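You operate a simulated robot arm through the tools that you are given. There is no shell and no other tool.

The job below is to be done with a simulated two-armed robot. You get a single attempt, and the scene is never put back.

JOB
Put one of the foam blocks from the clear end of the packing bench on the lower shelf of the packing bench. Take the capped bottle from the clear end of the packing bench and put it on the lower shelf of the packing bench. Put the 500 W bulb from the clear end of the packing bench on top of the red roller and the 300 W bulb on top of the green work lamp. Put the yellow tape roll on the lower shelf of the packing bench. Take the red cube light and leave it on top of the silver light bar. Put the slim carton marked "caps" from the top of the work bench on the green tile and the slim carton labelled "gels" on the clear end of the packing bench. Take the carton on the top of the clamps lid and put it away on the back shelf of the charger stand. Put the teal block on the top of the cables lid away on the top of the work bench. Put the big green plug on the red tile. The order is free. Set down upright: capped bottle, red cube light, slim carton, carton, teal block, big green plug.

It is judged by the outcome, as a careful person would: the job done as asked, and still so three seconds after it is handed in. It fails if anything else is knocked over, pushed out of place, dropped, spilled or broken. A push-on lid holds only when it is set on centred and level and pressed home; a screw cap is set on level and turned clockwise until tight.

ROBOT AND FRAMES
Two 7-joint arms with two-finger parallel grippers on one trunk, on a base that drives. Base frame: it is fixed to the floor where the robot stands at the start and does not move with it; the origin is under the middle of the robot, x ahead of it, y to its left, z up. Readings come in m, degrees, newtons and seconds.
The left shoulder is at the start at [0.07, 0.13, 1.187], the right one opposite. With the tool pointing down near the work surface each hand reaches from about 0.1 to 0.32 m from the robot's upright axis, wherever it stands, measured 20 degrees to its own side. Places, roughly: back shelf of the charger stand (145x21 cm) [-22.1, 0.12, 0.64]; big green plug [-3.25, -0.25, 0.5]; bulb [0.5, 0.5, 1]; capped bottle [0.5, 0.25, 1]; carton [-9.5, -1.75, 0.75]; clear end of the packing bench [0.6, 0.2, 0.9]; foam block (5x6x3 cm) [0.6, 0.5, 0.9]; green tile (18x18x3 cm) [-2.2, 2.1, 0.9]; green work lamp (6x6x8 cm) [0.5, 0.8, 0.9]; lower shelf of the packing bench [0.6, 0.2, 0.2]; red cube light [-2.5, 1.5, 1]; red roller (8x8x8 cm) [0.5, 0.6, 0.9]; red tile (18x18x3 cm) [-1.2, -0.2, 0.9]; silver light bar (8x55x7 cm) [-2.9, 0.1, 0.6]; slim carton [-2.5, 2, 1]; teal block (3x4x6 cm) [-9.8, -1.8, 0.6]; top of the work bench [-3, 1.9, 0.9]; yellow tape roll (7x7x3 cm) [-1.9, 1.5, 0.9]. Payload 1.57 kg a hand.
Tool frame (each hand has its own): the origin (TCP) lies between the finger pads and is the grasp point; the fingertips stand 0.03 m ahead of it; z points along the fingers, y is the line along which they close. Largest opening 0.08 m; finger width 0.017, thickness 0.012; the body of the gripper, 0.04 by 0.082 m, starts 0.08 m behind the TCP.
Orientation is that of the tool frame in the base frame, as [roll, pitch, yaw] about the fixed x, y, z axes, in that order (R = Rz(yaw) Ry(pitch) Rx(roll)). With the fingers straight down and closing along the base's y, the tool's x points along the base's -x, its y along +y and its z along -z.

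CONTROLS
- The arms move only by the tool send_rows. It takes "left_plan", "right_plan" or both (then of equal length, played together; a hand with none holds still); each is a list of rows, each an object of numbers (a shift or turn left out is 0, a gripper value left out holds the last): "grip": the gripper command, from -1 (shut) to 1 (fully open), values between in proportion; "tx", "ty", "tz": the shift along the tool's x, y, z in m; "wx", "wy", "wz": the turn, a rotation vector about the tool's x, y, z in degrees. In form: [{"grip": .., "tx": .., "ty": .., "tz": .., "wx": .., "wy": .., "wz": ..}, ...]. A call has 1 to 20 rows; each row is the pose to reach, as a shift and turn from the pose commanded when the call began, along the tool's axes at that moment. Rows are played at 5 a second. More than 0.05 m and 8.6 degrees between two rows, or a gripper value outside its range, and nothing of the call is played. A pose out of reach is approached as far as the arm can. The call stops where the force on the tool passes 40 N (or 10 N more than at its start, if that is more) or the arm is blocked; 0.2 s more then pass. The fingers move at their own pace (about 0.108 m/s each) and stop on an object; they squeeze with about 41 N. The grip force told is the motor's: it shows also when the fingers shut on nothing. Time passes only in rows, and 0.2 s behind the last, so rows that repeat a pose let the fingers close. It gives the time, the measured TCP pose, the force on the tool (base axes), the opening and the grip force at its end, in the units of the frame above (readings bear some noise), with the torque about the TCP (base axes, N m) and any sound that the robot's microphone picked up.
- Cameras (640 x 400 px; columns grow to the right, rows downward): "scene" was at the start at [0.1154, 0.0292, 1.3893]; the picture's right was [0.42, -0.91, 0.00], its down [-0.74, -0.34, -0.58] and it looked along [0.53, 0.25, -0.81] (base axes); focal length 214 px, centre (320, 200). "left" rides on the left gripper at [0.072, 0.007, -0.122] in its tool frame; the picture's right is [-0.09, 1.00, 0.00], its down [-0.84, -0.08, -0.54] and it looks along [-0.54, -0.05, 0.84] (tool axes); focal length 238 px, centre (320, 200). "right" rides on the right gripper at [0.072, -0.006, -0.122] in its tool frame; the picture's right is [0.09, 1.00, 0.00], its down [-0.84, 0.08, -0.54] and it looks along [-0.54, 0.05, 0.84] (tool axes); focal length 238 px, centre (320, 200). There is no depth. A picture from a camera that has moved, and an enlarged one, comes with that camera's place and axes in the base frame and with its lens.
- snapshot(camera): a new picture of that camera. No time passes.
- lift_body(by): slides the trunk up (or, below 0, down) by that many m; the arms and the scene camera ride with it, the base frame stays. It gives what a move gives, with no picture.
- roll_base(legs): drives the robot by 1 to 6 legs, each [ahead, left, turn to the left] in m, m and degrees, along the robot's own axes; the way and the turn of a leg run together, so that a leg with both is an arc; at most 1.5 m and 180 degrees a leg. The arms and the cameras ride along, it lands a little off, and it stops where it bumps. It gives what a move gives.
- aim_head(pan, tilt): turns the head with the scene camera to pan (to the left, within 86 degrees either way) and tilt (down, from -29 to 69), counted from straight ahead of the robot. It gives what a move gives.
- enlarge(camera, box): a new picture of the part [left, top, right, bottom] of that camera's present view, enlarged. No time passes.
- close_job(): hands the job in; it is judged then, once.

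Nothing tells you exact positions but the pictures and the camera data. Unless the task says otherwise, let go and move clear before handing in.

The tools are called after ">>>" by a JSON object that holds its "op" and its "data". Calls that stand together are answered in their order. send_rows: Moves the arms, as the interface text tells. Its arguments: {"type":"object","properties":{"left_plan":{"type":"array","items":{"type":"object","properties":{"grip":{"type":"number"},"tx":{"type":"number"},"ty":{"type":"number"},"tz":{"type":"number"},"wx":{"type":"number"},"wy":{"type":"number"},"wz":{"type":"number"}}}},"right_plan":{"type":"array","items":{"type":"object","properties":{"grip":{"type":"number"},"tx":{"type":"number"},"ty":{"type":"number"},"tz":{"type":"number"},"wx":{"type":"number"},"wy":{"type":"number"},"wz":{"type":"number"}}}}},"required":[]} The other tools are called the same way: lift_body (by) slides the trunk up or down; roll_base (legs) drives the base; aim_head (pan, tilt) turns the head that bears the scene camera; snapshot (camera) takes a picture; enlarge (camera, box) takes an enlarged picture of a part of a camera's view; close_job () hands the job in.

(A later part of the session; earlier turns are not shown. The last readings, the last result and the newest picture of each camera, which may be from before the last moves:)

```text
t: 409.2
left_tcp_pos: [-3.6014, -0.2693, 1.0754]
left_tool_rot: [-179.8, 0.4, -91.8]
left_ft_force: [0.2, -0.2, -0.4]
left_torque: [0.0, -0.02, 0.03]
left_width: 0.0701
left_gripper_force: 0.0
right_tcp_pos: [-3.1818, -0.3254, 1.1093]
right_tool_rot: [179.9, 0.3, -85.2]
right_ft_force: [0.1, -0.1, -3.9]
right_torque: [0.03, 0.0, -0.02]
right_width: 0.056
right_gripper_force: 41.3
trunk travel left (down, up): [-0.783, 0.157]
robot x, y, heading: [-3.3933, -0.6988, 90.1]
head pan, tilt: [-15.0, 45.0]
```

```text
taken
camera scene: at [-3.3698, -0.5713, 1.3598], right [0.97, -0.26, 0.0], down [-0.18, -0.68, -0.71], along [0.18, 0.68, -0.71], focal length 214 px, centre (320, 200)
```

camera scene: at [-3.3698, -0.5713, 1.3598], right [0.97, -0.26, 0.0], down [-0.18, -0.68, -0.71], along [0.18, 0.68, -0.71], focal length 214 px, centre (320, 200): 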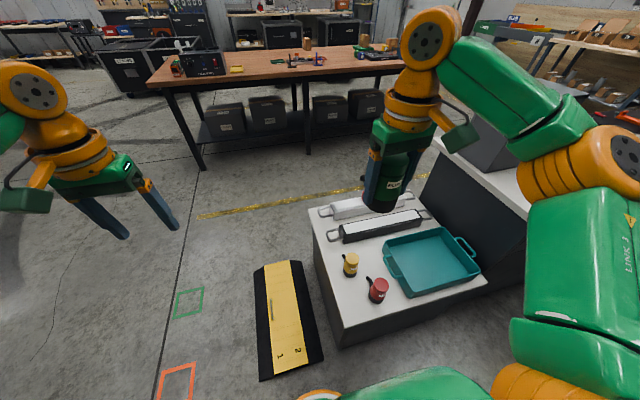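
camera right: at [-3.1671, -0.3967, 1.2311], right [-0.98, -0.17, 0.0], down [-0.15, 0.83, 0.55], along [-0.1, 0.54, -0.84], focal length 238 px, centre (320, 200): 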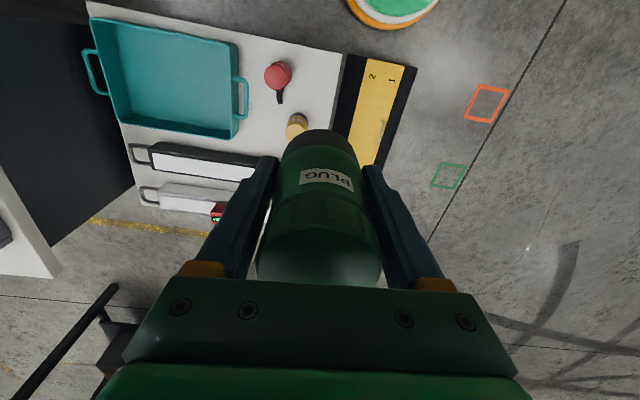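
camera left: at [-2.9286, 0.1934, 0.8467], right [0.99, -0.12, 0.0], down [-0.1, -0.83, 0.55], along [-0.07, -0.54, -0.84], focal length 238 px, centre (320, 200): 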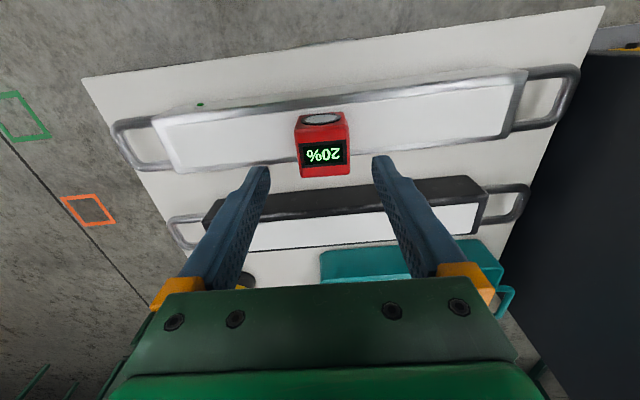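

Plug is clear. Driving around back north and then east toward the white bench's east end.

>>> {"op": "roll_base", "data": {"legs": [[-0.25, 0, 0], [0, 0.72, 0], [1.5, 0, 0], [0.32, 0, 0], [0, -1.5, 0], [0, -1.5, 0]]}}

>>> {"op": "roll_base", "data": {"legs": [[0, -0.5, 0], [0, 0, 90]]}}

>>> {"op": "aim_head", "data": {"pan": 30, "tilt": 35}}

>>> {"op": "snapshot", "data": {"camera": "scene"}}

```text
t: 437.7
left_tcp_pos: [-1.2135, 1.114, 1.0749]
left_tool_rot: [-179.8, 0.4, -95.6]
left_ft_force: [0.4, 0.9, 0.3]
left_torque: [-0.05, 0.01, 0.02]
left_width: 0.07
left_gripper_force: 0.0
right_tcp_pos: [-0.7996, 1.0294, 1.1101]
right_tool_rot: [179.9, 0.2, -89.1]
right_ft_force: [0.3, -0.2, -3.3]
right_torque: [-0.03, 0.0, -0.02]
right_width: 0.056
right_gripper_force: 41.5
trunk travel left (down, up): [-0.783, 0.157]
robot x, y, heading: [-1.0314, 0.6702, 86.0]
head pan, tilt: [-15.0, 45.0]
```

```text
t: 444.4
left_tcp_pos: [-0.9872, 0.4569, 1.0762]
left_tool_rot: [-179.8, 0.5, -5.5]
left_ft_force: [0.2, 0.1, 0.3]
left_torque: [-0.03, -0.02, 0.0]
left_width: 0.0701
left_gripper_force: 0.0
right_tcp_pos: [-0.903, 0.8705, 1.1098]
right_tool_rot: [179.9, 0.4, 1.2]
right_ft_force: [0.1, -0.6, -3.7]
right_torque: [-0.03, -0.04, 0.02]
right_width: 0.0559
right_gripper_force: 41.3
trunk travel left (down, up): [-0.783, 0.157]
robot x, y, heading: [-0.5462, 0.6363, 176.4]
head pan, tilt: [-15.0, 45.0]
```

```text
t: 445.5
left_tcp_pos: [-0.9884, 0.4553, 1.0753]
left_tool_rot: [-179.8, 0.4, -5.6]
left_ft_force: [0.0, 0.2, 0.5]
left_torque: [0.03, -0.01, -0.01]
left_width: 0.0701
left_gripper_force: 0.0
right_tcp_pos: [-0.9042, 0.8709, 1.1106]
right_tool_rot: [179.8, 0.3, 1.1]
right_ft_force: [0.2, -0.1, -2.8]
right_torque: [-0.04, -0.04, 0.0]
right_width: 0.0561
right_gripper_force: 40.8
trunk travel left (down, up): [-0.783, 0.157]
robot x, y, heading: [-0.5389, 0.6372, 176.3]
head pan, tilt: [30.0, 35.0]
```

```text
taken
camera scene: at [-0.6749, 0.6015, 1.3746], right [-0.44, 0.9, 0.0], down [0.52, 0.25, -0.82], along [-0.73, -0.36, -0.57], focal length 214 px, centre (320, 200)
```

scene: 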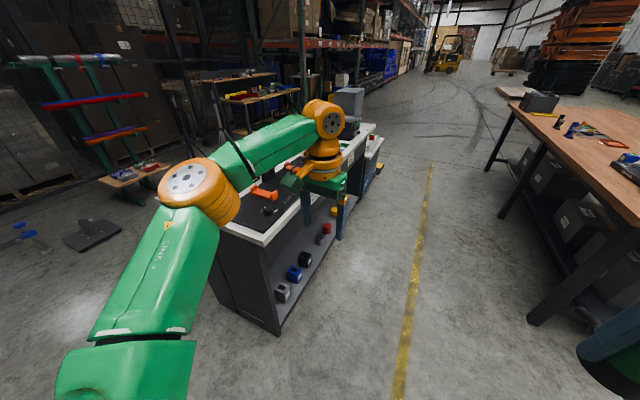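

>>> {"op": "roll_base", "data": {"legs": [[-0.25, 0, 3.6], [0, 0.83, 0]]}}

>>> {"op": "aim_head", "data": {"pan": 0, "tilt": 35}}

>>> {"op": "snapshot", "data": {"camera": "scene"}}

```text
t: 451.2
left_tcp_pos: [-0.7242, -0.3893, 1.076]
left_tool_rot: [-179.7, 0.4, -1.2]
left_ft_force: [0.6, 0.6, -0.3]
left_torque: [0.01, -0.01, -0.02]
left_width: 0.0698
left_gripper_force: 0.0
right_tcp_pos: [-0.6715, 0.0309, 1.109]
right_tool_rot: [179.8, 0.4, 5.3]
right_ft_force: [0.9, 0.0, -2.8]
right_torque: [0.01, 0.0, 0.02]
right_width: 0.0559
right_gripper_force: 41.3
trunk travel left (down, up): [-0.783, 0.157]
robot x, y, heading: [-0.2981, -0.1736, -179.9]
head pan, tilt: [30.0, 35.0]
```

```text
t: 452.2
left_tcp_pos: [-0.7233, -0.3906, 1.0752]
left_tool_rot: [-179.8, 0.4, -1.2]
left_ft_force: [-0.2, -0.5, 0.2]
left_torque: [-0.03, -0.03, -0.01]
left_width: 0.0701
left_gripper_force: 0.0
right_tcp_pos: [-0.671, 0.0298, 1.1088]
right_tool_rot: [179.9, 0.2, 5.3]
right_ft_force: [-0.5, 0.1, -2.4]
right_torque: [0.01, -0.03, 0.02]
right_width: 0.0557
right_gripper_force: 40.8
trunk travel left (down, up): [-0.783, 0.157]
robot x, y, heading: [-0.3, -0.1771, -179.8]
head pan, tilt: [0.0, 35.0]
```

```text
taken
camera scene: at [-0.4358, -0.1785, 1.3746], right [-0.01, 1.0, 0.0], down [0.57, 0.0, -0.82], along [-0.82, -0.01, -0.57], focal length 214 px, centre (320, 200)
```

scene: 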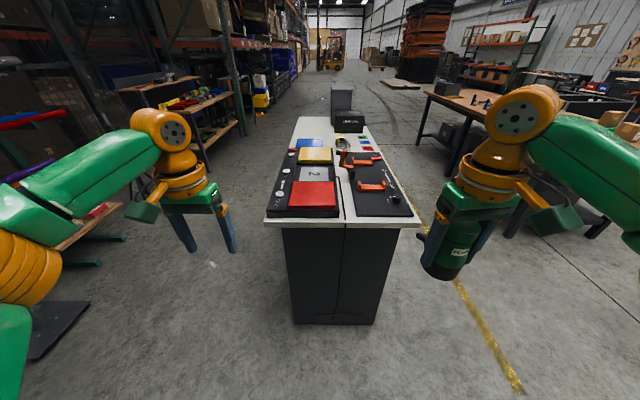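

>>> {"op": "enlarge", "data": {"camera": "scene", "box": [255, 120, 435, 240]}}

```text
3.33 times, centred on (345, 180) of scene
camera zoom: at [-0.4358, -0.1785, 1.3746], right [-0.01, 1.0, 0.0], down [0.57, 0.0, -0.82], along [-0.82, -0.01, -0.57], focal length 715 px, centre (237, 267)
```

zoom: 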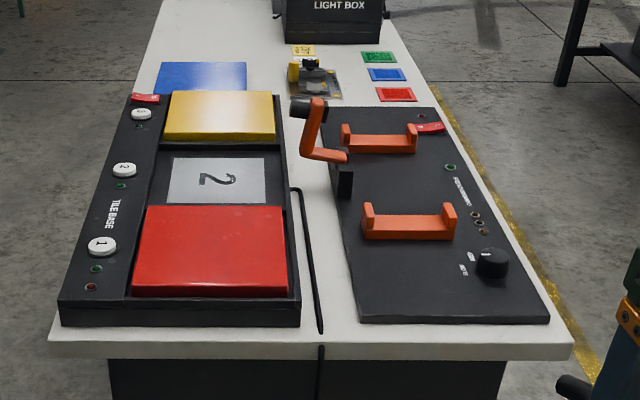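

The red tile sits in slot 1 of a tile base at the bench's east end, centre near (−1.12, −0.214). I'll line up the right hand over it.

>>> {"op": "roll_base", "data": {"legs": [[0, 0.24, 0], [0.36, 0, 0]]}}

>>> {"op": "aim_head", "data": {"pan": -15, "tilt": 50}}

>>> {"op": "snapshot", "data": {"camera": "scene"}}

>>> {"op": "snapshot", "data": {"camera": "right"}}

```text
t: 455.8
left_tcp_pos: [-1.0632, -0.6383, 1.0762]
left_tool_rot: [-179.8, 0.5, -0.8]
left_ft_force: [0.7, 0.0, 0.1]
left_torque: [0.02, 0.05, 0.01]
left_width: 0.0699
left_gripper_force: 0.1
right_tcp_pos: [-1.0118, -0.2178, 1.1098]
right_tool_rot: [179.9, 0.3, 5.6]
right_ft_force: [0.6, -0.7, -2.9]
right_torque: [0.03, -0.01, 0.04]
right_width: 0.0561
right_gripper_force: 40.9
trunk travel left (down, up): [-0.783, 0.157]
robot x, y, heading: [-0.6386, -0.4208, -179.2]
head pan, tilt: [0.0, 35.0]
```

```text
t: 456.6
left_tcp_pos: [-1.0659, -0.6386, 1.0751]
left_tool_rot: [-179.7, 0.4, -0.9]
left_ft_force: [-0.5, -0.2, -0.1]
left_torque: [0.01, 0.0, 0.01]
left_width: 0.0702
left_gripper_force: 0.0
right_tcp_pos: [-1.0149, -0.2196, 1.1095]
right_tool_rot: [180.0, 0.3, 5.8]
right_ft_force: [-0.2, -0.1, -2.8]
right_torque: [0.02, -0.03, 0.02]
right_width: 0.0562
right_gripper_force: 40.7
trunk travel left (down, up): [-0.783, 0.157]
robot x, y, heading: [-0.6382, -0.4263, -179.8]
head pan, tilt: [-15.0, 50.0]
```

```text
taken
camera scene: at [-0.765, -0.4051, 1.3529], right [0.25, 0.97, 0.0], down [0.74, -0.19, -0.64], along [-0.62, 0.16, -0.77], focal length 214 px, centre (320, 200)
```

scene: 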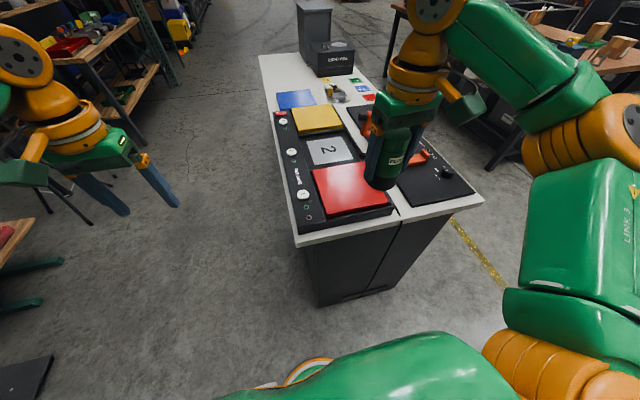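

```text
taken
camera right: at [-0.9421, -0.2036, 1.2311], right [0.19, -0.98, 0.0], down [-0.82, -0.16, 0.55], along [-0.54, -0.1, -0.84], focal length 238 px, centre (320, 200)
```

right: 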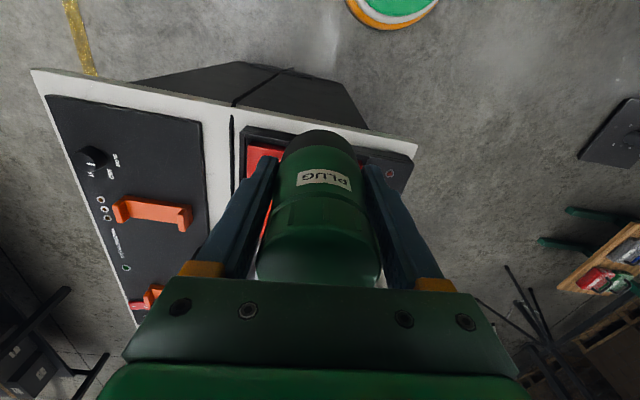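

>>> {"op": "send_rows", "data": {"right_plan": [{"tx": -0.04, "ty": -0.002}, {"tx": -0.08, "ty": -0.004}, {"tx": -0.115, "ty": -0.0066}, {"tx": -0.115, "ty": -0.0066, "tz": 0.03}, {"tx": -0.115, "ty": -0.0066, "tz": 0.03}]}}

>>> {"op": "snapshot", "data": {"camera": "right"}}

>>> {"op": "enlarge", "data": {"camera": "scene", "box": [270, 100, 450, 240]}}

```text
t: 457.8
left_tcp_pos: [-1.0658, -0.6387, 1.0754]
left_tool_rot: [-179.8, 0.4, -0.9]
left_ft_force: [0.1, 0.6, 0.0]
left_torque: [0.02, -0.02, -0.03]
left_width: 0.07
left_gripper_force: 0.0
right_tcp_pos: [-1.1052, -0.2237, 1.0891]
right_tool_rot: [179.9, 0.1, 5.7]
right_ft_force: [0.5, -0.9, -2.5]
right_torque: [0.01, -0.04, 0.02]
right_width: 0.0558
right_gripper_force: 41.4
right hand out of reach, approached as far as the arm can: row 3, 4, 5
trunk travel left (down, up): [-0.783, 0.157]
robot x, y, heading: [-0.6353, -0.4238, -179.3]
head pan, tilt: [-15.0, 50.0]
```

```text
taken
camera right: at [-1.0331, -0.2089, 1.2111], right [0.19, -0.98, 0.0], down [-0.82, -0.16, 0.54], along [-0.53, -0.1, -0.84], focal length 238 px, centre (320, 200)
```

right: 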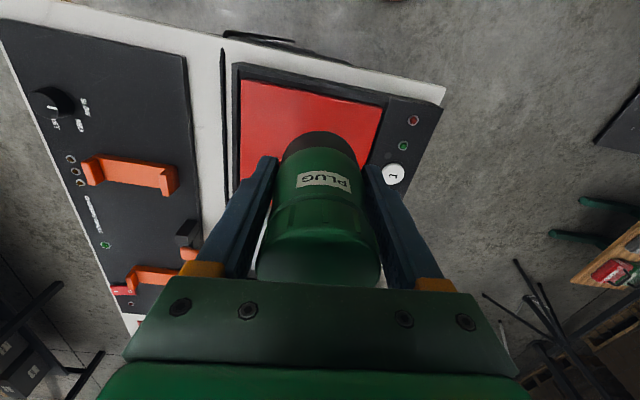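

```text
2.86 times, centred on (360, 170) of scene
camera zoom: at [-0.7655, -0.4053, 1.3528], right [0.25, 0.97, 0.0], down [0.74, -0.19, -0.64], along [-0.62, 0.16, -0.77], focal length 613 px, centre (206, 286)
```

zoom: 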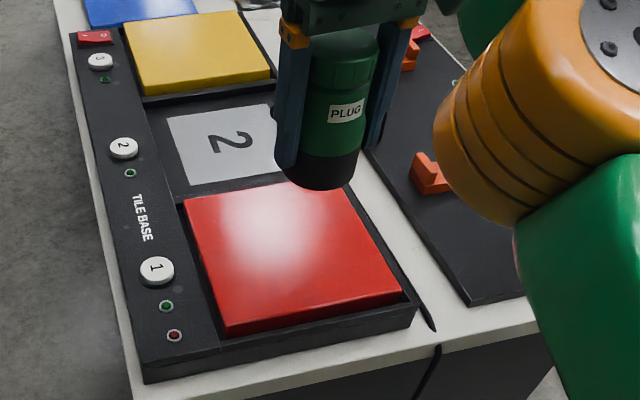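

Triangulation: tile centre (−1.176, −0.211), top z ≈ 0.88. Advance 9 cm and align.

>>> {"op": "roll_base", "data": {"legs": [[0.09, 0, 0]]}}

>>> {"op": "send_rows", "data": {"right_plan": [{"tx": 0.01, "ty": -0.012}, {"tx": 0.02, "ty": -0.012, "tz": 0.03}, {"tx": 0.02, "ty": -0.012, "tz": 0.07}, {"tx": 0.02, "ty": -0.012, "tz": 0.11}, {"tx": 0.02, "ty": -0.012, "tz": 0.11}]}}

>>> {"op": "snapshot", "data": {"camera": "right"}}

>>> {"op": "enlarge", "data": {"camera": "scene", "box": [270, 100, 450, 240]}}

```text
t: 458.9
left_tcp_pos: [-1.1498, -0.6391, 1.0777]
left_tool_rot: [-179.8, 0.7, -1.0]
left_ft_force: [0.3, 0.0, -0.3]
left_torque: [0.02, 0.04, 0.03]
left_width: 0.07
left_gripper_force: 0.1
right_tcp_pos: [-1.1894, -0.2245, 1.0929]
right_tool_rot: [-180.0, 0.5, 5.6]
right_ft_force: [1.0, 0.3, -4.1]
right_torque: [0.01, -0.01, 0.0]
right_width: 0.0559
right_gripper_force: 40.4
trunk travel left (down, up): [-0.783, 0.157]
robot x, y, heading: [-0.7272, -0.4248, -179.4]
head pan, tilt: [-15.0, 50.0]
```

```text
t: 460.1
left_tcp_pos: [-1.1526, -0.6401, 1.0756]
left_tool_rot: [-179.8, 0.4, -1.0]
left_ft_force: [-0.5, 0.6, 1.0]
left_torque: [-0.03, 0.0, 0.0]
left_width: 0.07
left_gripper_force: 0.1
right_tcp_pos: [-1.1724, -0.2117, 0.9804]
right_tool_rot: [179.9, 0.3, 5.6]
right_ft_force: [-0.1, 1.5, -3.3]
right_torque: [-0.02, -0.03, 0.02]
right_width: 0.056
right_gripper_force: 40.6
trunk travel left (down, up): [-0.783, 0.157]
robot x, y, heading: [-0.7259, -0.4235, -179.6]
head pan, tilt: [-15.0, 50.0]
```

```text
taken
camera right: at [-1.1, -0.1973, 1.1014], right [0.19, -0.98, 0.0], down [-0.82, -0.16, 0.55], along [-0.54, -0.1, -0.84], focal length 238 px, centre (320, 200)
```

right: 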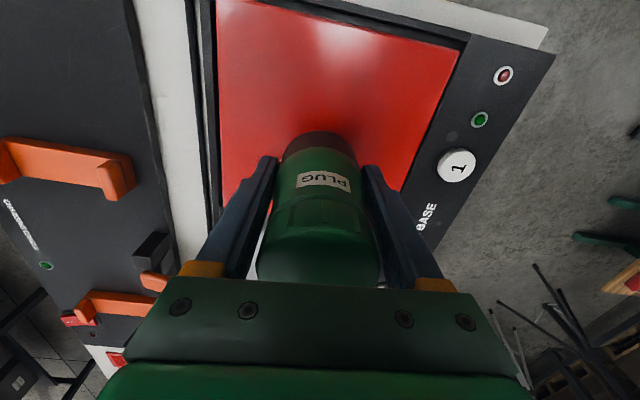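

```text
2.86 times, centred on (360, 170) of scene
camera zoom: at [-0.8521, -0.406, 1.353], right [0.25, 0.97, 0.0], down [0.74, -0.19, -0.64], along [-0.62, 0.16, -0.77], focal length 613 px, centre (206, 286)
```

zoom: 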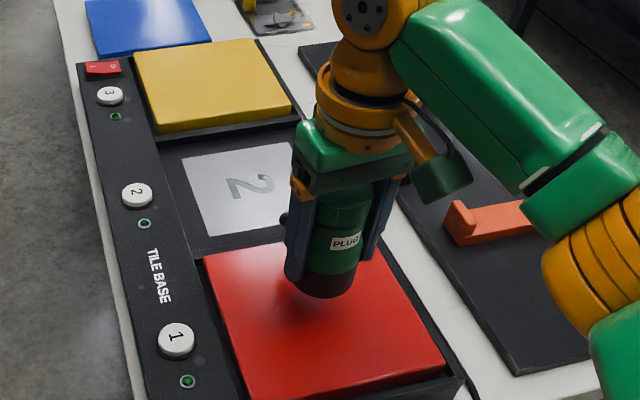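

>>> {"op": "send_rows", "data": {"right_plan": [{"tz": 0.015}, {"tz": 0.03}, {"tz": 0.034}, {"tz": 0.034}]}}

>>> {"op": "enlarge", "data": {"camera": "scene", "box": [270, 100, 450, 240]}}

```text
t: 461.1
left_tcp_pos: [-1.1524, -0.6393, 1.075]
left_tool_rot: [-179.8, 0.5, -1.0]
left_ft_force: [0.4, 0.1, 0.0]
left_torque: [0.01, 0.04, 0.01]
left_width: 0.0699
left_gripper_force: 0.1
right_tcp_pos: [-1.1743, -0.2096, 0.9442]
right_tool_rot: [180.0, 0.1, 5.5]
right_ft_force: [0.9, -0.7, -2.1]
right_torque: [0.02, -0.05, -0.02]
right_width: 0.056
right_gripper_force: 41.0
trunk travel left (down, up): [-0.783, 0.157]
robot x, y, heading: [-0.7285, -0.4254, -179.2]
head pan, tilt: [-15.0, 50.0]
```

```text
2.86 times, centred on (360, 170) of scene
camera zoom: at [-0.8531, -0.406, 1.3529], right [0.25, 0.97, 0.0], down [0.74, -0.19, -0.64], along [-0.62, 0.16, -0.77], focal length 613 px, centre (206, 286)
```

zoom: 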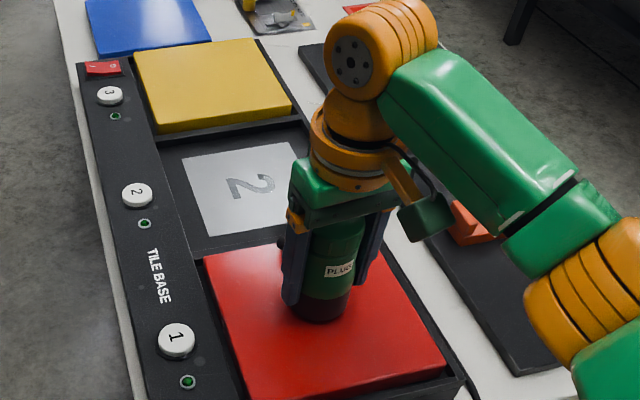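

>>> {"op": "send_rows", "data": {"right_plan": [{"tz": 0.001}, {"tz": 0.002}, {"tz": 0.003}, {"tz": 0.004}, {"tz": 0.004}]}}

```text
t: 462.3
left_tcp_pos: [-1.1527, -0.6408, 1.0758]
left_tool_rot: [-179.7, 0.4, -1.1]
left_ft_force: [-0.9, 0.5, -0.8]
left_torque: [0.01, 0.0, 0.02]
left_width: 0.07
left_gripper_force: 0.0
right_tcp_pos: [-1.1741, -0.2114, 0.9432]
right_tool_rot: [-179.9, 0.5, 5.7]
right_ft_force: [-5.3, 0.6, 13.4]
right_torque: [0.24, 0.71, 0.02]
right_width: 0.0562
right_gripper_force: 40.9
trunk travel left (down, up): [-0.783, 0.157]
robot x, y, heading: [-0.7292, -0.4224, -179.4]
head pan, tilt: [-15.0, 50.0]
```

Contact at 13 N. Relieve 1.5 mm, release, lift away.

>>> {"op": "send_rows", "data": {"right_plan": [{"tz": -0.0015}, {"tz": -0.0015, "grip": -0.2}, {"tz": -0.0015, "grip": 0.4}, {"tz": -0.0015, "grip": 1}, {"tz": -0.0015, "grip": 1}, {"tz": -0.03, "grip": 1}, {"tz": -0.07, "grip": 1}, {"tz": -0.11, "grip": 1}, {"tz": -0.14, "grip": 1}]}}

>>> {"op": "snapshot", "data": {"camera": "scene"}}

>>> {"op": "snapshot", "data": {"camera": "right"}}

```text
t: 464.3
left_tcp_pos: [-1.1527, -0.6398, 1.0757]
left_tool_rot: [-179.7, 0.4, -1.1]
left_ft_force: [0.0, -0.8, 0.4]
left_torque: [0.02, -0.01, -0.03]
left_width: 0.0701
left_gripper_force: 0.0
right_tcp_pos: [-1.1742, -0.2114, 1.0845]
right_tool_rot: [179.9, 0.2, 5.5]
right_ft_force: [0.0, 0.0, 0.6]
right_torque: [-0.01, -0.03, -0.02]
right_width: 0.0798
right_gripper_force: 0.0
trunk travel left (down, up): [-0.783, 0.157]
robot x, y, heading: [-0.7256, -0.422, -179.2]
head pan, tilt: [-15.0, 50.0]
```

```text
taken
camera scene: at [-0.8517, -0.4073, 1.353], right [0.25, 0.97, 0.0], down [0.74, -0.19, -0.64], along [-0.62, 0.16, -0.77], focal length 214 px, centre (320, 200)
```

scene: 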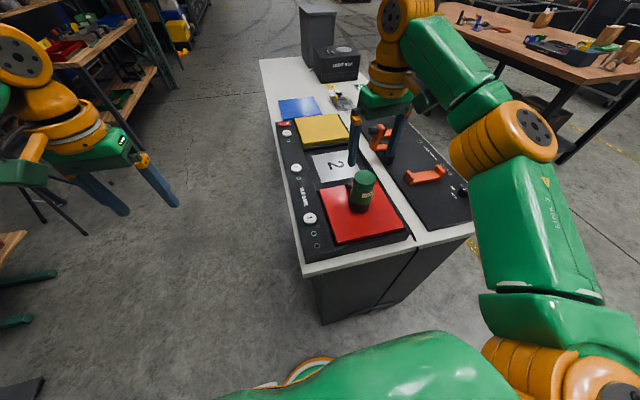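

```text
taken
camera right: at [-1.101, -0.1968, 1.206], right [0.19, -0.98, 0.0], down [-0.82, -0.16, 0.55], along [-0.54, -0.1, -0.84], focal length 238 px, centre (320, 200)
```

right: 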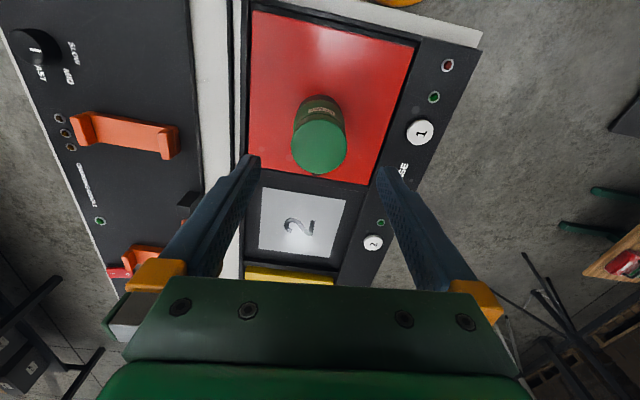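

The plug stands on the red tile. Now the far trip: back off, go to the aisle, and drive west.

>>> {"op": "roll_base", "data": {"legs": [[-0.32, 0, -0.7], [0, -1.22, 0]]}}

>>> {"op": "aim_head", "data": {"pan": 0, "tilt": 10}}

>>> {"op": "snapshot", "data": {"camera": "scene"}}

```text
t: 472.1
left_tcp_pos: [-0.8394, 0.5696, 1.0748]
left_tool_rot: [-179.7, 0.5, -0.5]
left_ft_force: [-1.2, 0.4, -0.3]
left_torque: [-0.03, -0.02, 0.02]
left_width: 0.0697
left_gripper_force: 0.1
right_tcp_pos: [-0.8648, 0.9979, 1.0821]
right_tool_rot: [179.8, 0.4, 5.9]
right_ft_force: [0.1, 0.0, 0.5]
right_torque: [0.0, -0.02, 0.0]
right_width: 0.0802
right_gripper_force: 0.1
trunk travel left (down, up): [-0.783, 0.157]
robot x, y, heading: [-0.4158, 0.791, -179.1]
head pan, tilt: [-15.0, 50.0]
```

```text
t: 473.2
left_tcp_pos: [-0.8395, 0.5693, 1.0763]
left_tool_rot: [-179.8, 0.4, -0.6]
left_ft_force: [-0.7, 0.3, 0.3]
left_torque: [0.03, -0.01, 0.02]
left_width: 0.0702
left_gripper_force: 0.1
right_tcp_pos: [-0.8656, 0.9971, 1.0828]
right_tool_rot: [179.9, 0.2, 5.9]
right_ft_force: [-1.2, -0.3, 0.4]
right_torque: [-0.02, 0.02, 0.03]
right_width: 0.0799
right_gripper_force: 0.0
trunk travel left (down, up): [-0.783, 0.157]
robot x, y, heading: [-0.411, 0.7902, -178.9]
head pan, tilt: [0.0, 10.0]
```

```text
taken
camera scene: at [-0.5588, 0.7839, 1.4148], right [-0.02, 1.0, 0.0], down [0.17, 0.0, -0.98], along [-0.98, -0.02, -0.17], focal length 214 px, centre (320, 200)
```

scene: 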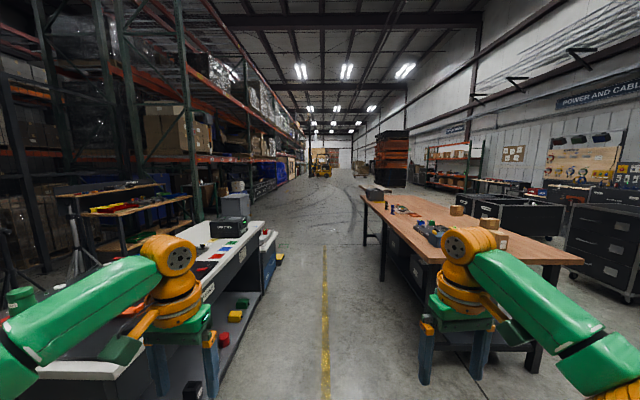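

>>> {"op": "roll_base", "data": {"legs": [[0, 0, -1.1], [1.5, 0, 0], [1.5, 0, 0]]}}

>>> {"op": "roll_base", "data": {"legs": [[1.5, 0, 0], [1.5, 0, 0], [1.0, 0, 0]]}}

>>> {"op": "aim_head", "data": {"pan": 30, "tilt": 15}}

>>> {"op": "snapshot", "data": {"camera": "scene"}}

```text
t: 488.0
left_tcp_pos: [-3.8377, 0.6331, 1.0755]
left_tool_rot: [-179.9, 0.5, -3.1]
left_ft_force: [-0.3, 0.1, -0.8]
left_torque: [-0.03, 0.01, 0.0]
left_width: 0.0699
left_gripper_force: 0.0
right_tcp_pos: [-3.8442, 1.0619, 1.0831]
right_tool_rot: [180.0, 0.3, 3.4]
right_ft_force: [-0.8, 0.8, -0.2]
right_torque: [0.02, -0.04, -0.03]
right_width: 0.0801
right_gripper_force: 0.2
trunk travel left (down, up): [-0.783, 0.157]
robot x, y, heading: [-3.4024, 0.8331, 178.5]
head pan, tilt: [0.0, 10.0]
```

```text
t: 507.1
left_tcp_pos: [-7.8178, 0.7633, 1.0755]
left_tool_rot: [-179.8, 0.5, -4.0]
left_ft_force: [-0.1, -0.3, -0.6]
left_torque: [0.04, 0.0, 0.02]
left_width: 0.07
left_gripper_force: 0.1
right_tcp_pos: [-7.8161, 1.1929, 1.0836]
right_tool_rot: [180.0, 0.2, 2.5]
right_ft_force: [-0.3, -0.2, -0.9]
right_torque: [0.01, 0.02, -0.01]
right_width: 0.0799
right_gripper_force: 0.0
trunk travel left (down, up): [-0.783, 0.157]
robot x, y, heading: [-7.3811, 0.9552, 177.6]
head pan, tilt: [0.0, 10.0]
```

```text
t: 508.1
left_tcp_pos: [-7.8192, 0.7633, 1.0762]
left_tool_rot: [-179.8, 0.5, -4.0]
left_ft_force: [-0.1, 0.0, 0.0]
left_torque: [0.03, -0.02, 0.03]
left_width: 0.0699
left_gripper_force: 0.0
right_tcp_pos: [-7.8176, 1.192, 1.0829]
right_tool_rot: [179.8, 0.2, 2.6]
right_ft_force: [0.0, -0.4, 0.1]
right_torque: [-0.03, -0.02, 0.02]
right_width: 0.0801
right_gripper_force: 0.1
trunk travel left (down, up): [-0.783, 0.157]
robot x, y, heading: [-7.3836, 0.9569, 177.6]
head pan, tilt: [30.0, 15.0]
```

```text
taken
camera scene: at [-7.5153, 0.9133, 1.4067], right [-0.46, 0.89, 0.0], down [0.23, 0.12, -0.97], along [-0.86, -0.45, -0.26], focal length 214 px, centre (320, 200)
```

scene: 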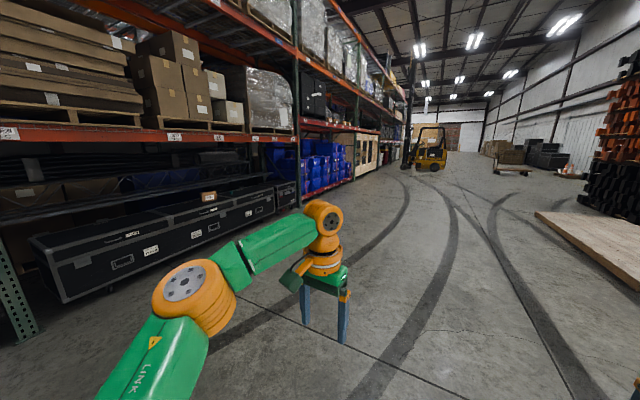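

>>> {"op": "enlarge", "data": {"camera": "scene", "box": [20, 140, 320, 310]}}

>>> {"op": "enlarge", "data": {"camera": "scene", "box": [180, 170, 300, 250]}}

```text
2.13 times, centred on (170, 225) of scene
camera zoom: at [-7.5153, 0.9133, 1.4067], right [-0.46, 0.89, 0.0], down [0.23, 0.12, -0.97], along [-0.86, -0.45, -0.26], focal length 458 px, centre (640, 147)
```

zoom: 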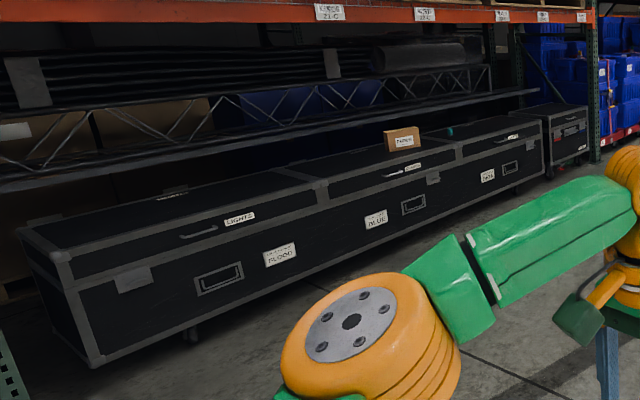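

```text
5.00 times, centred on (240, 210) of scene
camera zoom: at [-7.5153, 0.9133, 1.4067], right [-0.46, 0.89, 0.0], down [0.23, 0.12, -0.97], along [-0.86, -0.45, -0.26], focal length 1072 px, centre (720, 150)
```

zoom: 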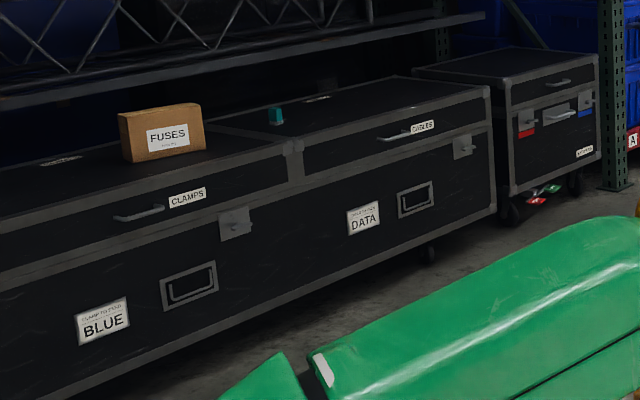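

A low flight case under the rack has the FUSES carton on the CLAMPS lid and the teal block on the CABLES lid. I'll drive over to face it.

>>> {"op": "roll_base", "data": {"legs": [[1.5, 0, 0], [0.75, 0, 0], [0, 0, 92], [1.2, 0, 0]]}}

>>> {"op": "aim_head", "data": {"pan": 0, "tilt": 25}}

>>> {"op": "snapshot", "data": {"camera": "scene"}}

```text
t: 528.9
left_tcp_pos: [-9.2944, -0.6251, 1.0753]
left_tool_rot: [-179.8, 0.4, 91.6]
left_ft_force: [-0.5, 0.4, -0.1]
left_torque: [-0.02, 0.03, -0.03]
left_width: 0.0698
left_gripper_force: 0.0
right_tcp_pos: [-9.7217, -0.6681, 1.0837]
right_tool_rot: [179.9, 0.4, 98.3]
right_ft_force: [0.3, -0.3, 0.0]
right_torque: [0.01, 0.02, 0.04]
right_width: 0.0801
right_gripper_force: 0.0
trunk travel left (down, up): [-0.783, 0.157]
robot x, y, heading: [-9.5326, -0.2108, -86.3]
head pan, tilt: [30.0, 15.0]
```

```text
t: 529.8
left_tcp_pos: [-9.2939, -0.6255, 1.0762]
left_tool_rot: [-179.7, 0.5, 91.7]
left_ft_force: [-0.5, 0.3, 0.1]
left_torque: [0.05, -0.05, 0.01]
left_width: 0.0699
left_gripper_force: 0.0
right_tcp_pos: [-9.7211, -0.6678, 1.0831]
right_tool_rot: [180.0, 0.3, 98.3]
right_ft_force: [0.2, 0.5, -0.2]
right_torque: [-0.01, -0.01, 0.03]
right_width: 0.08
right_gripper_force: 0.0
trunk travel left (down, up): [-0.783, 0.157]
robot x, y, heading: [-9.53, -0.2095, -86.5]
head pan, tilt: [0.0, 25.0]
```

```text
taken
camera scene: at [-9.5228, -0.3539, 1.3905], right [-1.0, -0.06, 0.0], down [-0.03, 0.42, -0.91], along [0.05, -0.9, -0.42], focal length 214 px, centre (320, 200)
```

scene: 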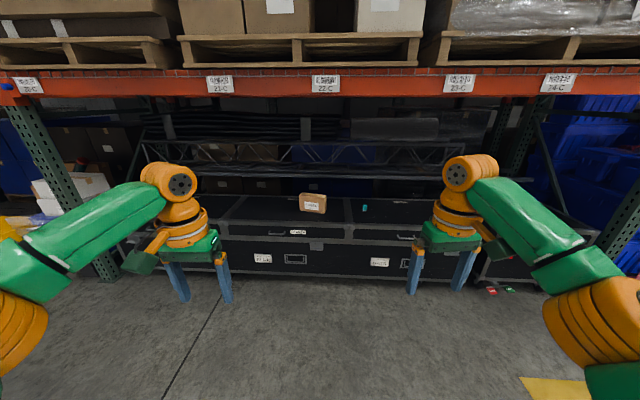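

>>> {"op": "enlarge", "data": {"camera": "scene", "box": [210, 140, 430, 290]}}

>>> {"op": "enlarge", "data": {"camera": "scene", "box": [280, 180, 380, 240]}}

```text
2.67 times, centred on (320, 215) of scene
camera zoom: at [-9.5228, -0.3539, 1.3905], right [-1.0, -0.06, 0.0], down [-0.03, 0.42, -0.91], along [0.05, -0.9, -0.42], focal length 572 px, centre (320, 160)
```

zoom: 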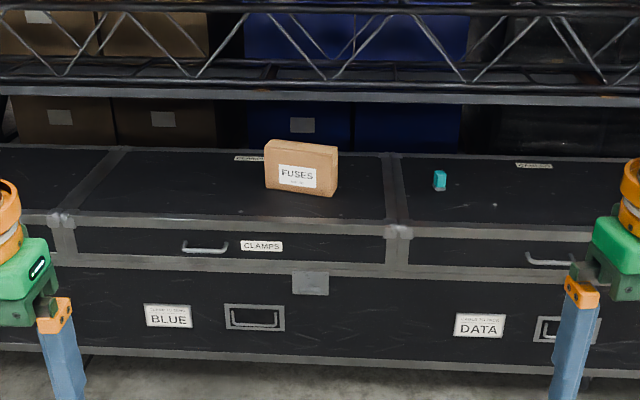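

```text
6.40 times, centred on (330, 210) of scene
camera zoom: at [-9.5228, -0.3539, 1.3905], right [-1.0, -0.06, 0.0], down [-0.03, 0.42, -0.91], along [0.05, -0.9, -0.42], focal length 1373 px, centre (256, 136)
```

zoom: 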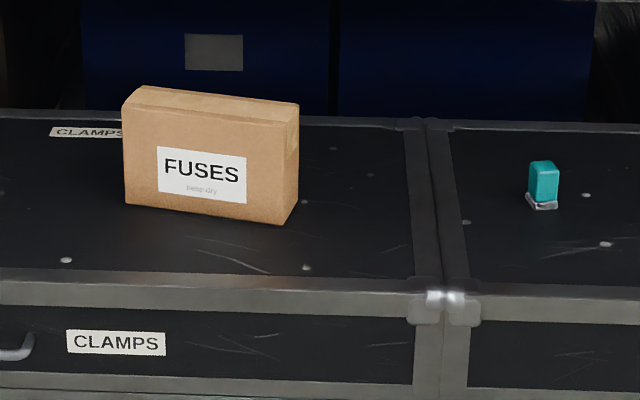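

>>> {"op": "roll_base", "data": {"legs": [[0.6, 0, -3.5]]}}

>>> {"op": "lift_body", "data": {"by": -0.35}}

>>> {"op": "aim_head", "data": {"pan": 0, "tilt": 25}}

>>> {"op": "snapshot", "data": {"camera": "scene"}}

```text
t: 533.2
left_tcp_pos: [-9.3006, -1.2388, 1.0763]
left_tool_rot: [-179.8, 0.6, 88.5]
left_ft_force: [-0.1, -0.7, 0.3]
left_torque: [-0.02, -0.02, 0.0]
left_width: 0.0703
left_gripper_force: 0.1
right_tcp_pos: [-9.7269, -1.2556, 1.083]
right_tool_rot: [179.9, 0.3, 95.1]
right_ft_force: [0.2, -1.7, 0.7]
right_torque: [-0.02, 0.01, -0.02]
right_width: 0.0802
right_gripper_force: 0.0
trunk travel left (down, up): [-0.783, 0.157]
robot x, y, heading: [-9.5094, -0.8108, -89.7]
head pan, tilt: [0.0, 25.0]
```

```text
t: 536.6
left_tcp_pos: [-9.2988, -1.2398, 0.7254]
left_tool_rot: [-179.9, 0.5, 88.6]
left_ft_force: [-0.1, -0.9, -0.1]
left_torque: [-0.01, 0.01, -0.01]
left_width: 0.0702
left_gripper_force: 0.2
right_tcp_pos: [-9.7279, -1.2585, 0.7339]
right_tool_rot: [179.9, 0.3, 95.2]
right_ft_force: [0.6, -0.3, -0.6]
right_torque: [0.0, -0.02, 0.02]
right_width: 0.08
right_gripper_force: 0.0
trunk travel left (down, up): [-0.433, 0.507]
robot x, y, heading: [-9.5125, -0.8065, -90.0]
head pan, tilt: [0.0, 25.0]
```

```text
t: 537.2
left_tcp_pos: [-9.298, -1.2399, 0.7254]
left_tool_rot: [-179.8, 0.4, 88.5]
left_ft_force: [-0.2, -0.5, -0.5]
left_torque: [0.02, -0.01, -0.01]
left_width: 0.0699
left_gripper_force: 0.1
right_tcp_pos: [-9.7276, -1.258, 0.734]
right_tool_rot: [-180.0, 0.2, 95.1]
right_ft_force: [-0.3, -0.7, 0.1]
right_torque: [-0.01, -0.01, -0.01]
right_width: 0.0804
right_gripper_force: 0.0
trunk travel left (down, up): [-0.433, 0.507]
robot x, y, heading: [-9.512, -0.8149, -89.9]
head pan, tilt: [0.0, 25.0]
```

```text
taken
camera scene: at [-9.5118, -0.9555, 1.0405], right [-1.0, 0.0, 0.0], down [0.0, 0.42, -0.91], along [0.0, -0.91, -0.42], focal length 214 px, centre (320, 200)
```

scene: 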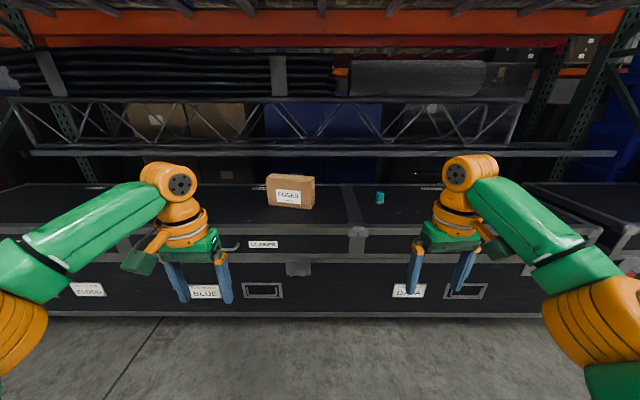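

>>> {"op": "enlarge", "data": {"camera": "scene", "box": [240, 130, 420, 250]}}

>>> {"op": "snapshot", "data": {"camera": "left"}}

>>> {"op": "snapshot", "data": {"camera": "right"}}

```text
3.33 times, centred on (330, 190) of scene
camera zoom: at [-9.5118, -0.9555, 1.0405], right [-1.0, 0.0, 0.0], down [0.0, 0.42, -0.91], along [0.0, -0.91, -0.42], focal length 715 px, centre (287, 233)
```

zoom: 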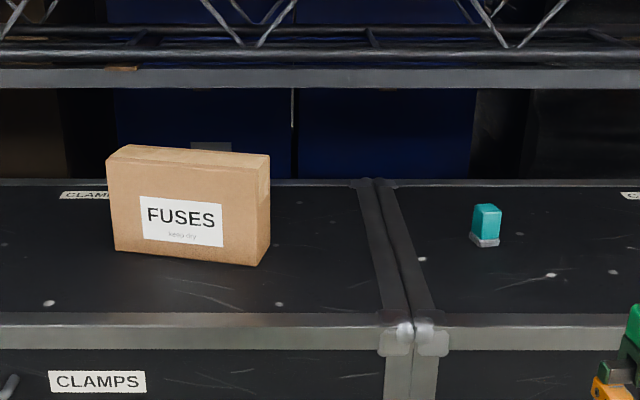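

```text
taken
camera left: at [-9.2889, -1.1669, 0.8462], right [0.99, -0.12, 0.0], down [-0.1, -0.83, 0.55], along [-0.07, -0.54, -0.84], focal length 238 px, centre (320, 200)
```

left: 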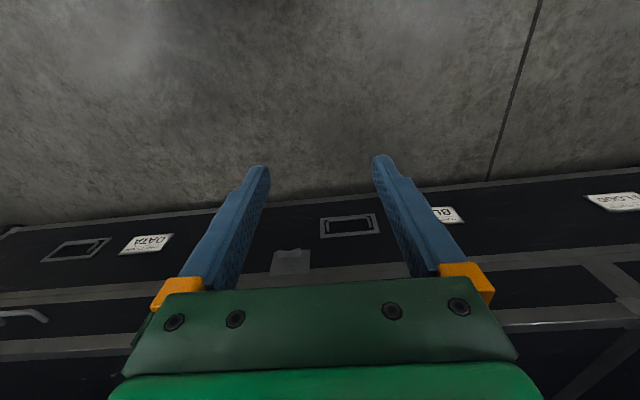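

```text
taken
camera right: at [-9.7395, -1.1852, 0.8552], right [0.98, 0.18, 0.0], down [0.15, -0.82, 0.55], along [0.1, -0.54, -0.84], focal length 238 px, centre (320, 200)
```

right: 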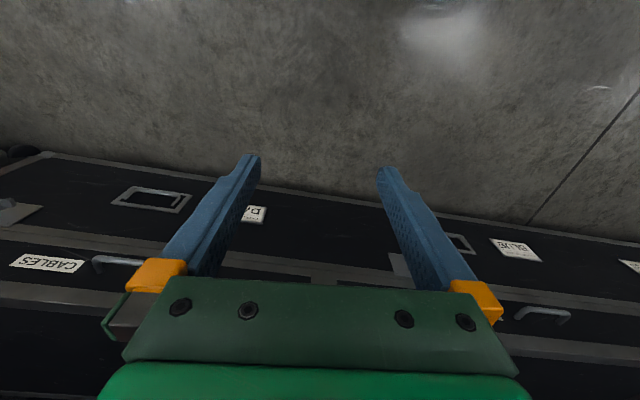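

The truss shelf is well behind, so I can reach from above. I'll raise, move in so the left hand faces the carton and the right hand the teal block.

>>> {"op": "lift_body", "data": {"by": 0.2}}

>>> {"op": "roll_base", "data": {"legs": [[0.55, -0.07, 0]]}}

>>> {"op": "aim_head", "data": {"pan": 0, "tilt": 50}}

>>> {"op": "snapshot", "data": {"camera": "scene"}}

>>> {"op": "snapshot", "data": {"camera": "left"}}

>>> {"op": "snapshot", "data": {"camera": "right"}}

```text
t: 539.4
left_tcp_pos: [-9.2987, -1.2392, 0.9261]
left_tool_rot: [-179.8, 0.4, 88.6]
left_ft_force: [1.0, 0.0, 0.6]
left_torque: [0.0, 0.02, -0.04]
left_width: 0.0702
left_gripper_force: 0.0
right_tcp_pos: [-9.7277, -1.2584, 0.9338]
right_tool_rot: [179.9, 0.3, 95.1]
right_ft_force: [-0.2, 0.6, 0.1]
right_torque: [0.03, -0.01, -0.02]
right_width: 0.0804
right_gripper_force: 0.0
trunk travel left (down, up): [-0.633, 0.307]
robot x, y, heading: [-9.5134, -0.8115, -89.7]
head pan, tilt: [0.0, 25.0]
```

```text
t: 542.5
left_tcp_pos: [-9.3779, -1.7806, 0.9252]
left_tool_rot: [-179.9, 0.6, 87.7]
left_ft_force: [-0.1, -0.4, -0.1]
left_torque: [0.03, 0.02, -0.01]
left_width: 0.0698
left_gripper_force: 0.0
right_tcp_pos: [-9.8086, -1.7918, 0.9333]
right_tool_rot: [180.0, 0.2, 94.2]
right_ft_force: [-0.7, 0.0, -0.6]
right_torque: [-0.04, 0.02, 0.02]
right_width: 0.0801
right_gripper_force: 0.1
trunk travel left (down, up): [-0.633, 0.307]
robot x, y, heading: [-9.5837, -1.3529, -90.7]
head pan, tilt: [0.0, 25.0]
```

```text
t: 543.4
left_tcp_pos: [-9.3786, -1.781, 0.9248]
left_tool_rot: [-179.8, 0.5, 87.8]
left_ft_force: [-0.1, -0.7, -0.7]
left_torque: [0.01, -0.02, -0.02]
left_width: 0.07
left_gripper_force: 0.0
right_tcp_pos: [-9.8071, -1.7914, 0.9327]
right_tool_rot: [180.0, 0.3, 94.2]
right_ft_force: [0.0, 0.3, -1.3]
right_torque: [0.0, 0.03, -0.01]
right_width: 0.0802
right_gripper_force: 0.1
trunk travel left (down, up): [-0.633, 0.307]
robot x, y, heading: [-9.5837, -1.3525, -90.3]
head pan, tilt: [0.0, 50.0]
```

```text
taken
camera scene: at [-9.5871, -1.4785, 1.2031], right [-1.0, 0.01, 0.0], down [0.01, 0.77, -0.64], along [-0.01, -0.64, -0.77], focal length 214 px, centre (320, 200)
```

scene: 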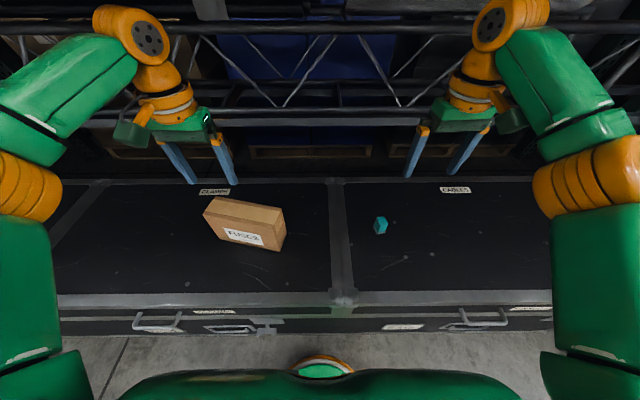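

```text
taken
camera left: at [-9.3675, -1.7081, 1.0462], right [0.99, -0.13, 0.0], down [-0.11, -0.83, 0.55], along [-0.07, -0.54, -0.84], focal length 238 px, centre (320, 200)
```

left: 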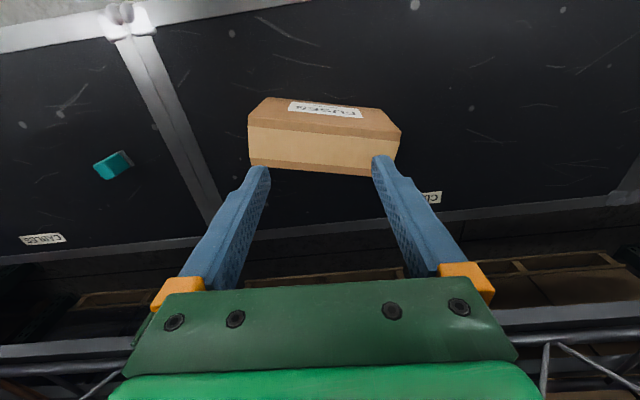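

```text
taken
camera right: at [-9.8183, -1.72, 1.0553], right [0.99, 0.17, 0.0], down [0.14, -0.83, 0.55], along [0.09, -0.54, -0.84], focal length 238 px, centre (320, 200)
```

right: 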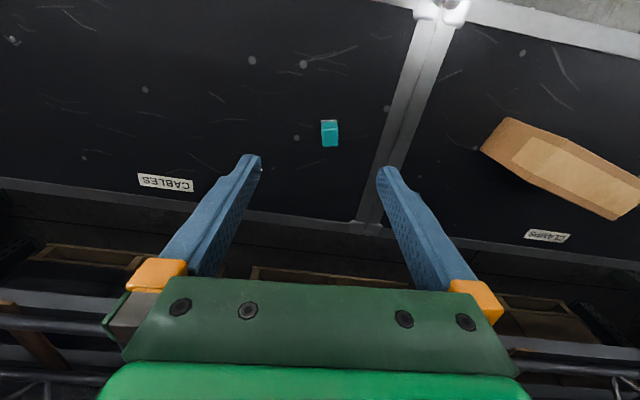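

>>> {"op": "enlarge", "data": {"camera": "left", "box": [220, 80, 420, 190]}}

>>> {"op": "enlarge", "data": {"camera": "right", "box": [280, 90, 380, 170]}}

>>> {"op": "enlarge", "data": {"camera": "scene", "box": [180, 170, 420, 290]}}

```text
3.20 times, centred on (320, 135) of left
camera zoom: at [-9.3675, -1.7081, 1.0462], right [0.99, -0.13, 0.0], down [-0.11, -0.83, 0.55], along [-0.07, -0.54, -0.84], focal length 763 px, centre (320, 408)
```

zoom: 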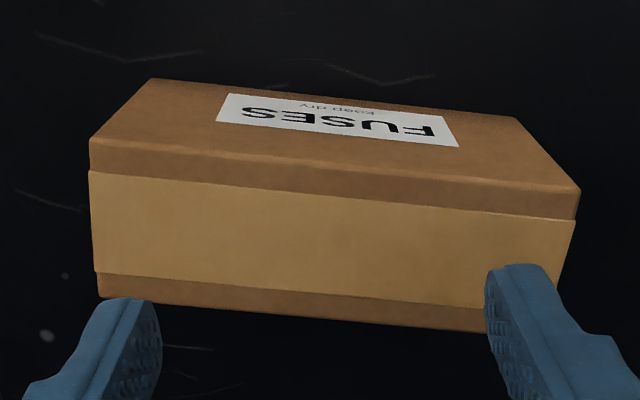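

```text
5.00 times, centred on (330, 130) of right
camera zoom: at [-9.8183, -1.72, 1.0553], right [0.99, 0.17, 0.0], down [0.14, -0.83, 0.55], along [0.09, -0.54, -0.84], focal length 1192 px, centre (270, 550)
```

zoom: 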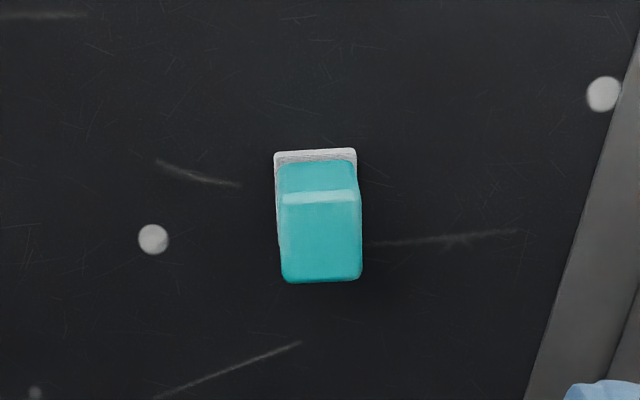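

```text
2.67 times, centred on (300, 230) of scene
camera zoom: at [-9.5871, -1.4785, 1.2031], right [-1.0, 0.01, 0.0], down [0.01, 0.77, -0.64], along [-0.01, -0.64, -0.77], focal length 572 px, centre (373, 120)
```

zoom: 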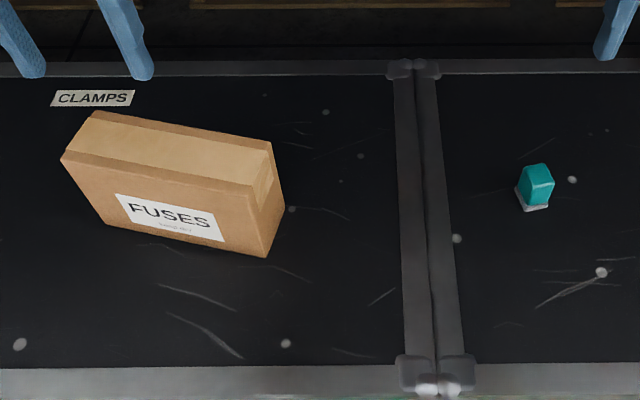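

Carton ≈ 19×6.4×13 cm, yaw −13°, centred near (−9.38, −1.82). I'll rotate the left gripper by 79° to close across its thickness.

>>> {"op": "send_rows", "data": {"left_plan": [{"wz": -8, "grip": 1}, {"wz": -16, "grip": 1}, {"wz": -24, "grip": 1}, {"wz": -32, "grip": 1}, {"wz": -40, "grip": 1}, {"wz": -48, "grip": 1}, {"wz": -56, "grip": 1}, {"wz": -64, "grip": 1}, {"wz": -72, "grip": 1}, {"wz": -79, "grip": 1}, {"wz": -79, "grip": 1}]}}

>>> {"op": "snapshot", "data": {"camera": "left"}}

>>> {"op": "snapshot", "data": {"camera": "scene"}}

```text
t: 545.8
left_tcp_pos: [-9.3782, -1.7805, 0.9254]
left_tool_rot: [-179.5, -0.2, 166.7]
left_ft_force: [0.2, -0.1, -0.1]
left_torque: [0.01, 0.03, 0.0]
left_width: 0.0801
left_gripper_force: 0.0
right_tcp_pos: [-9.8073, -1.7941, 0.934]
right_tool_rot: [179.8, 0.3, 94.3]
right_ft_force: [0.2, 0.3, 0.4]
right_torque: [0.02, -0.03, 0.01]
right_width: 0.0799
right_gripper_force: 0.0
trunk travel left (down, up): [-0.633, 0.307]
robot x, y, heading: [-9.5846, -1.3503, -90.8]
head pan, tilt: [0.0, 50.0]
```

```text
taken
camera left: at [-9.4459, -1.7562, 1.0466], right [0.32, 0.95, -0.01], down [0.8, -0.26, 0.54], along [0.51, -0.18, -0.84], focal length 238 px, centre (320, 200)
```

left: 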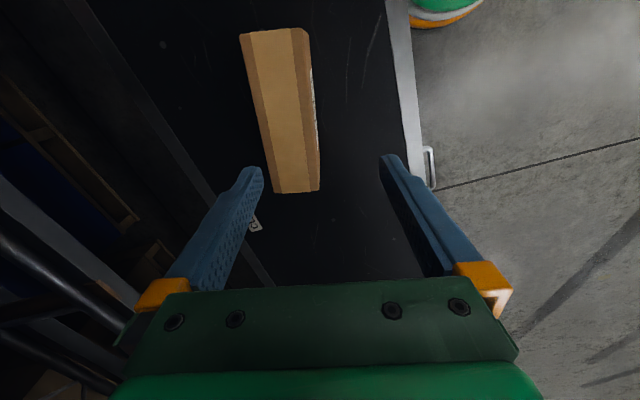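

```text
taken
camera scene: at [-9.5871, -1.4785, 1.203], right [-1.0, 0.01, 0.0], down [0.01, 0.77, -0.64], along [-0.01, -0.64, -0.77], focal length 214 px, centre (320, 200)
```

scene: 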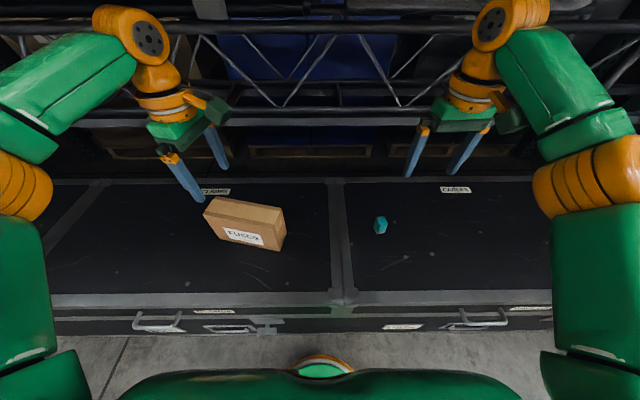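

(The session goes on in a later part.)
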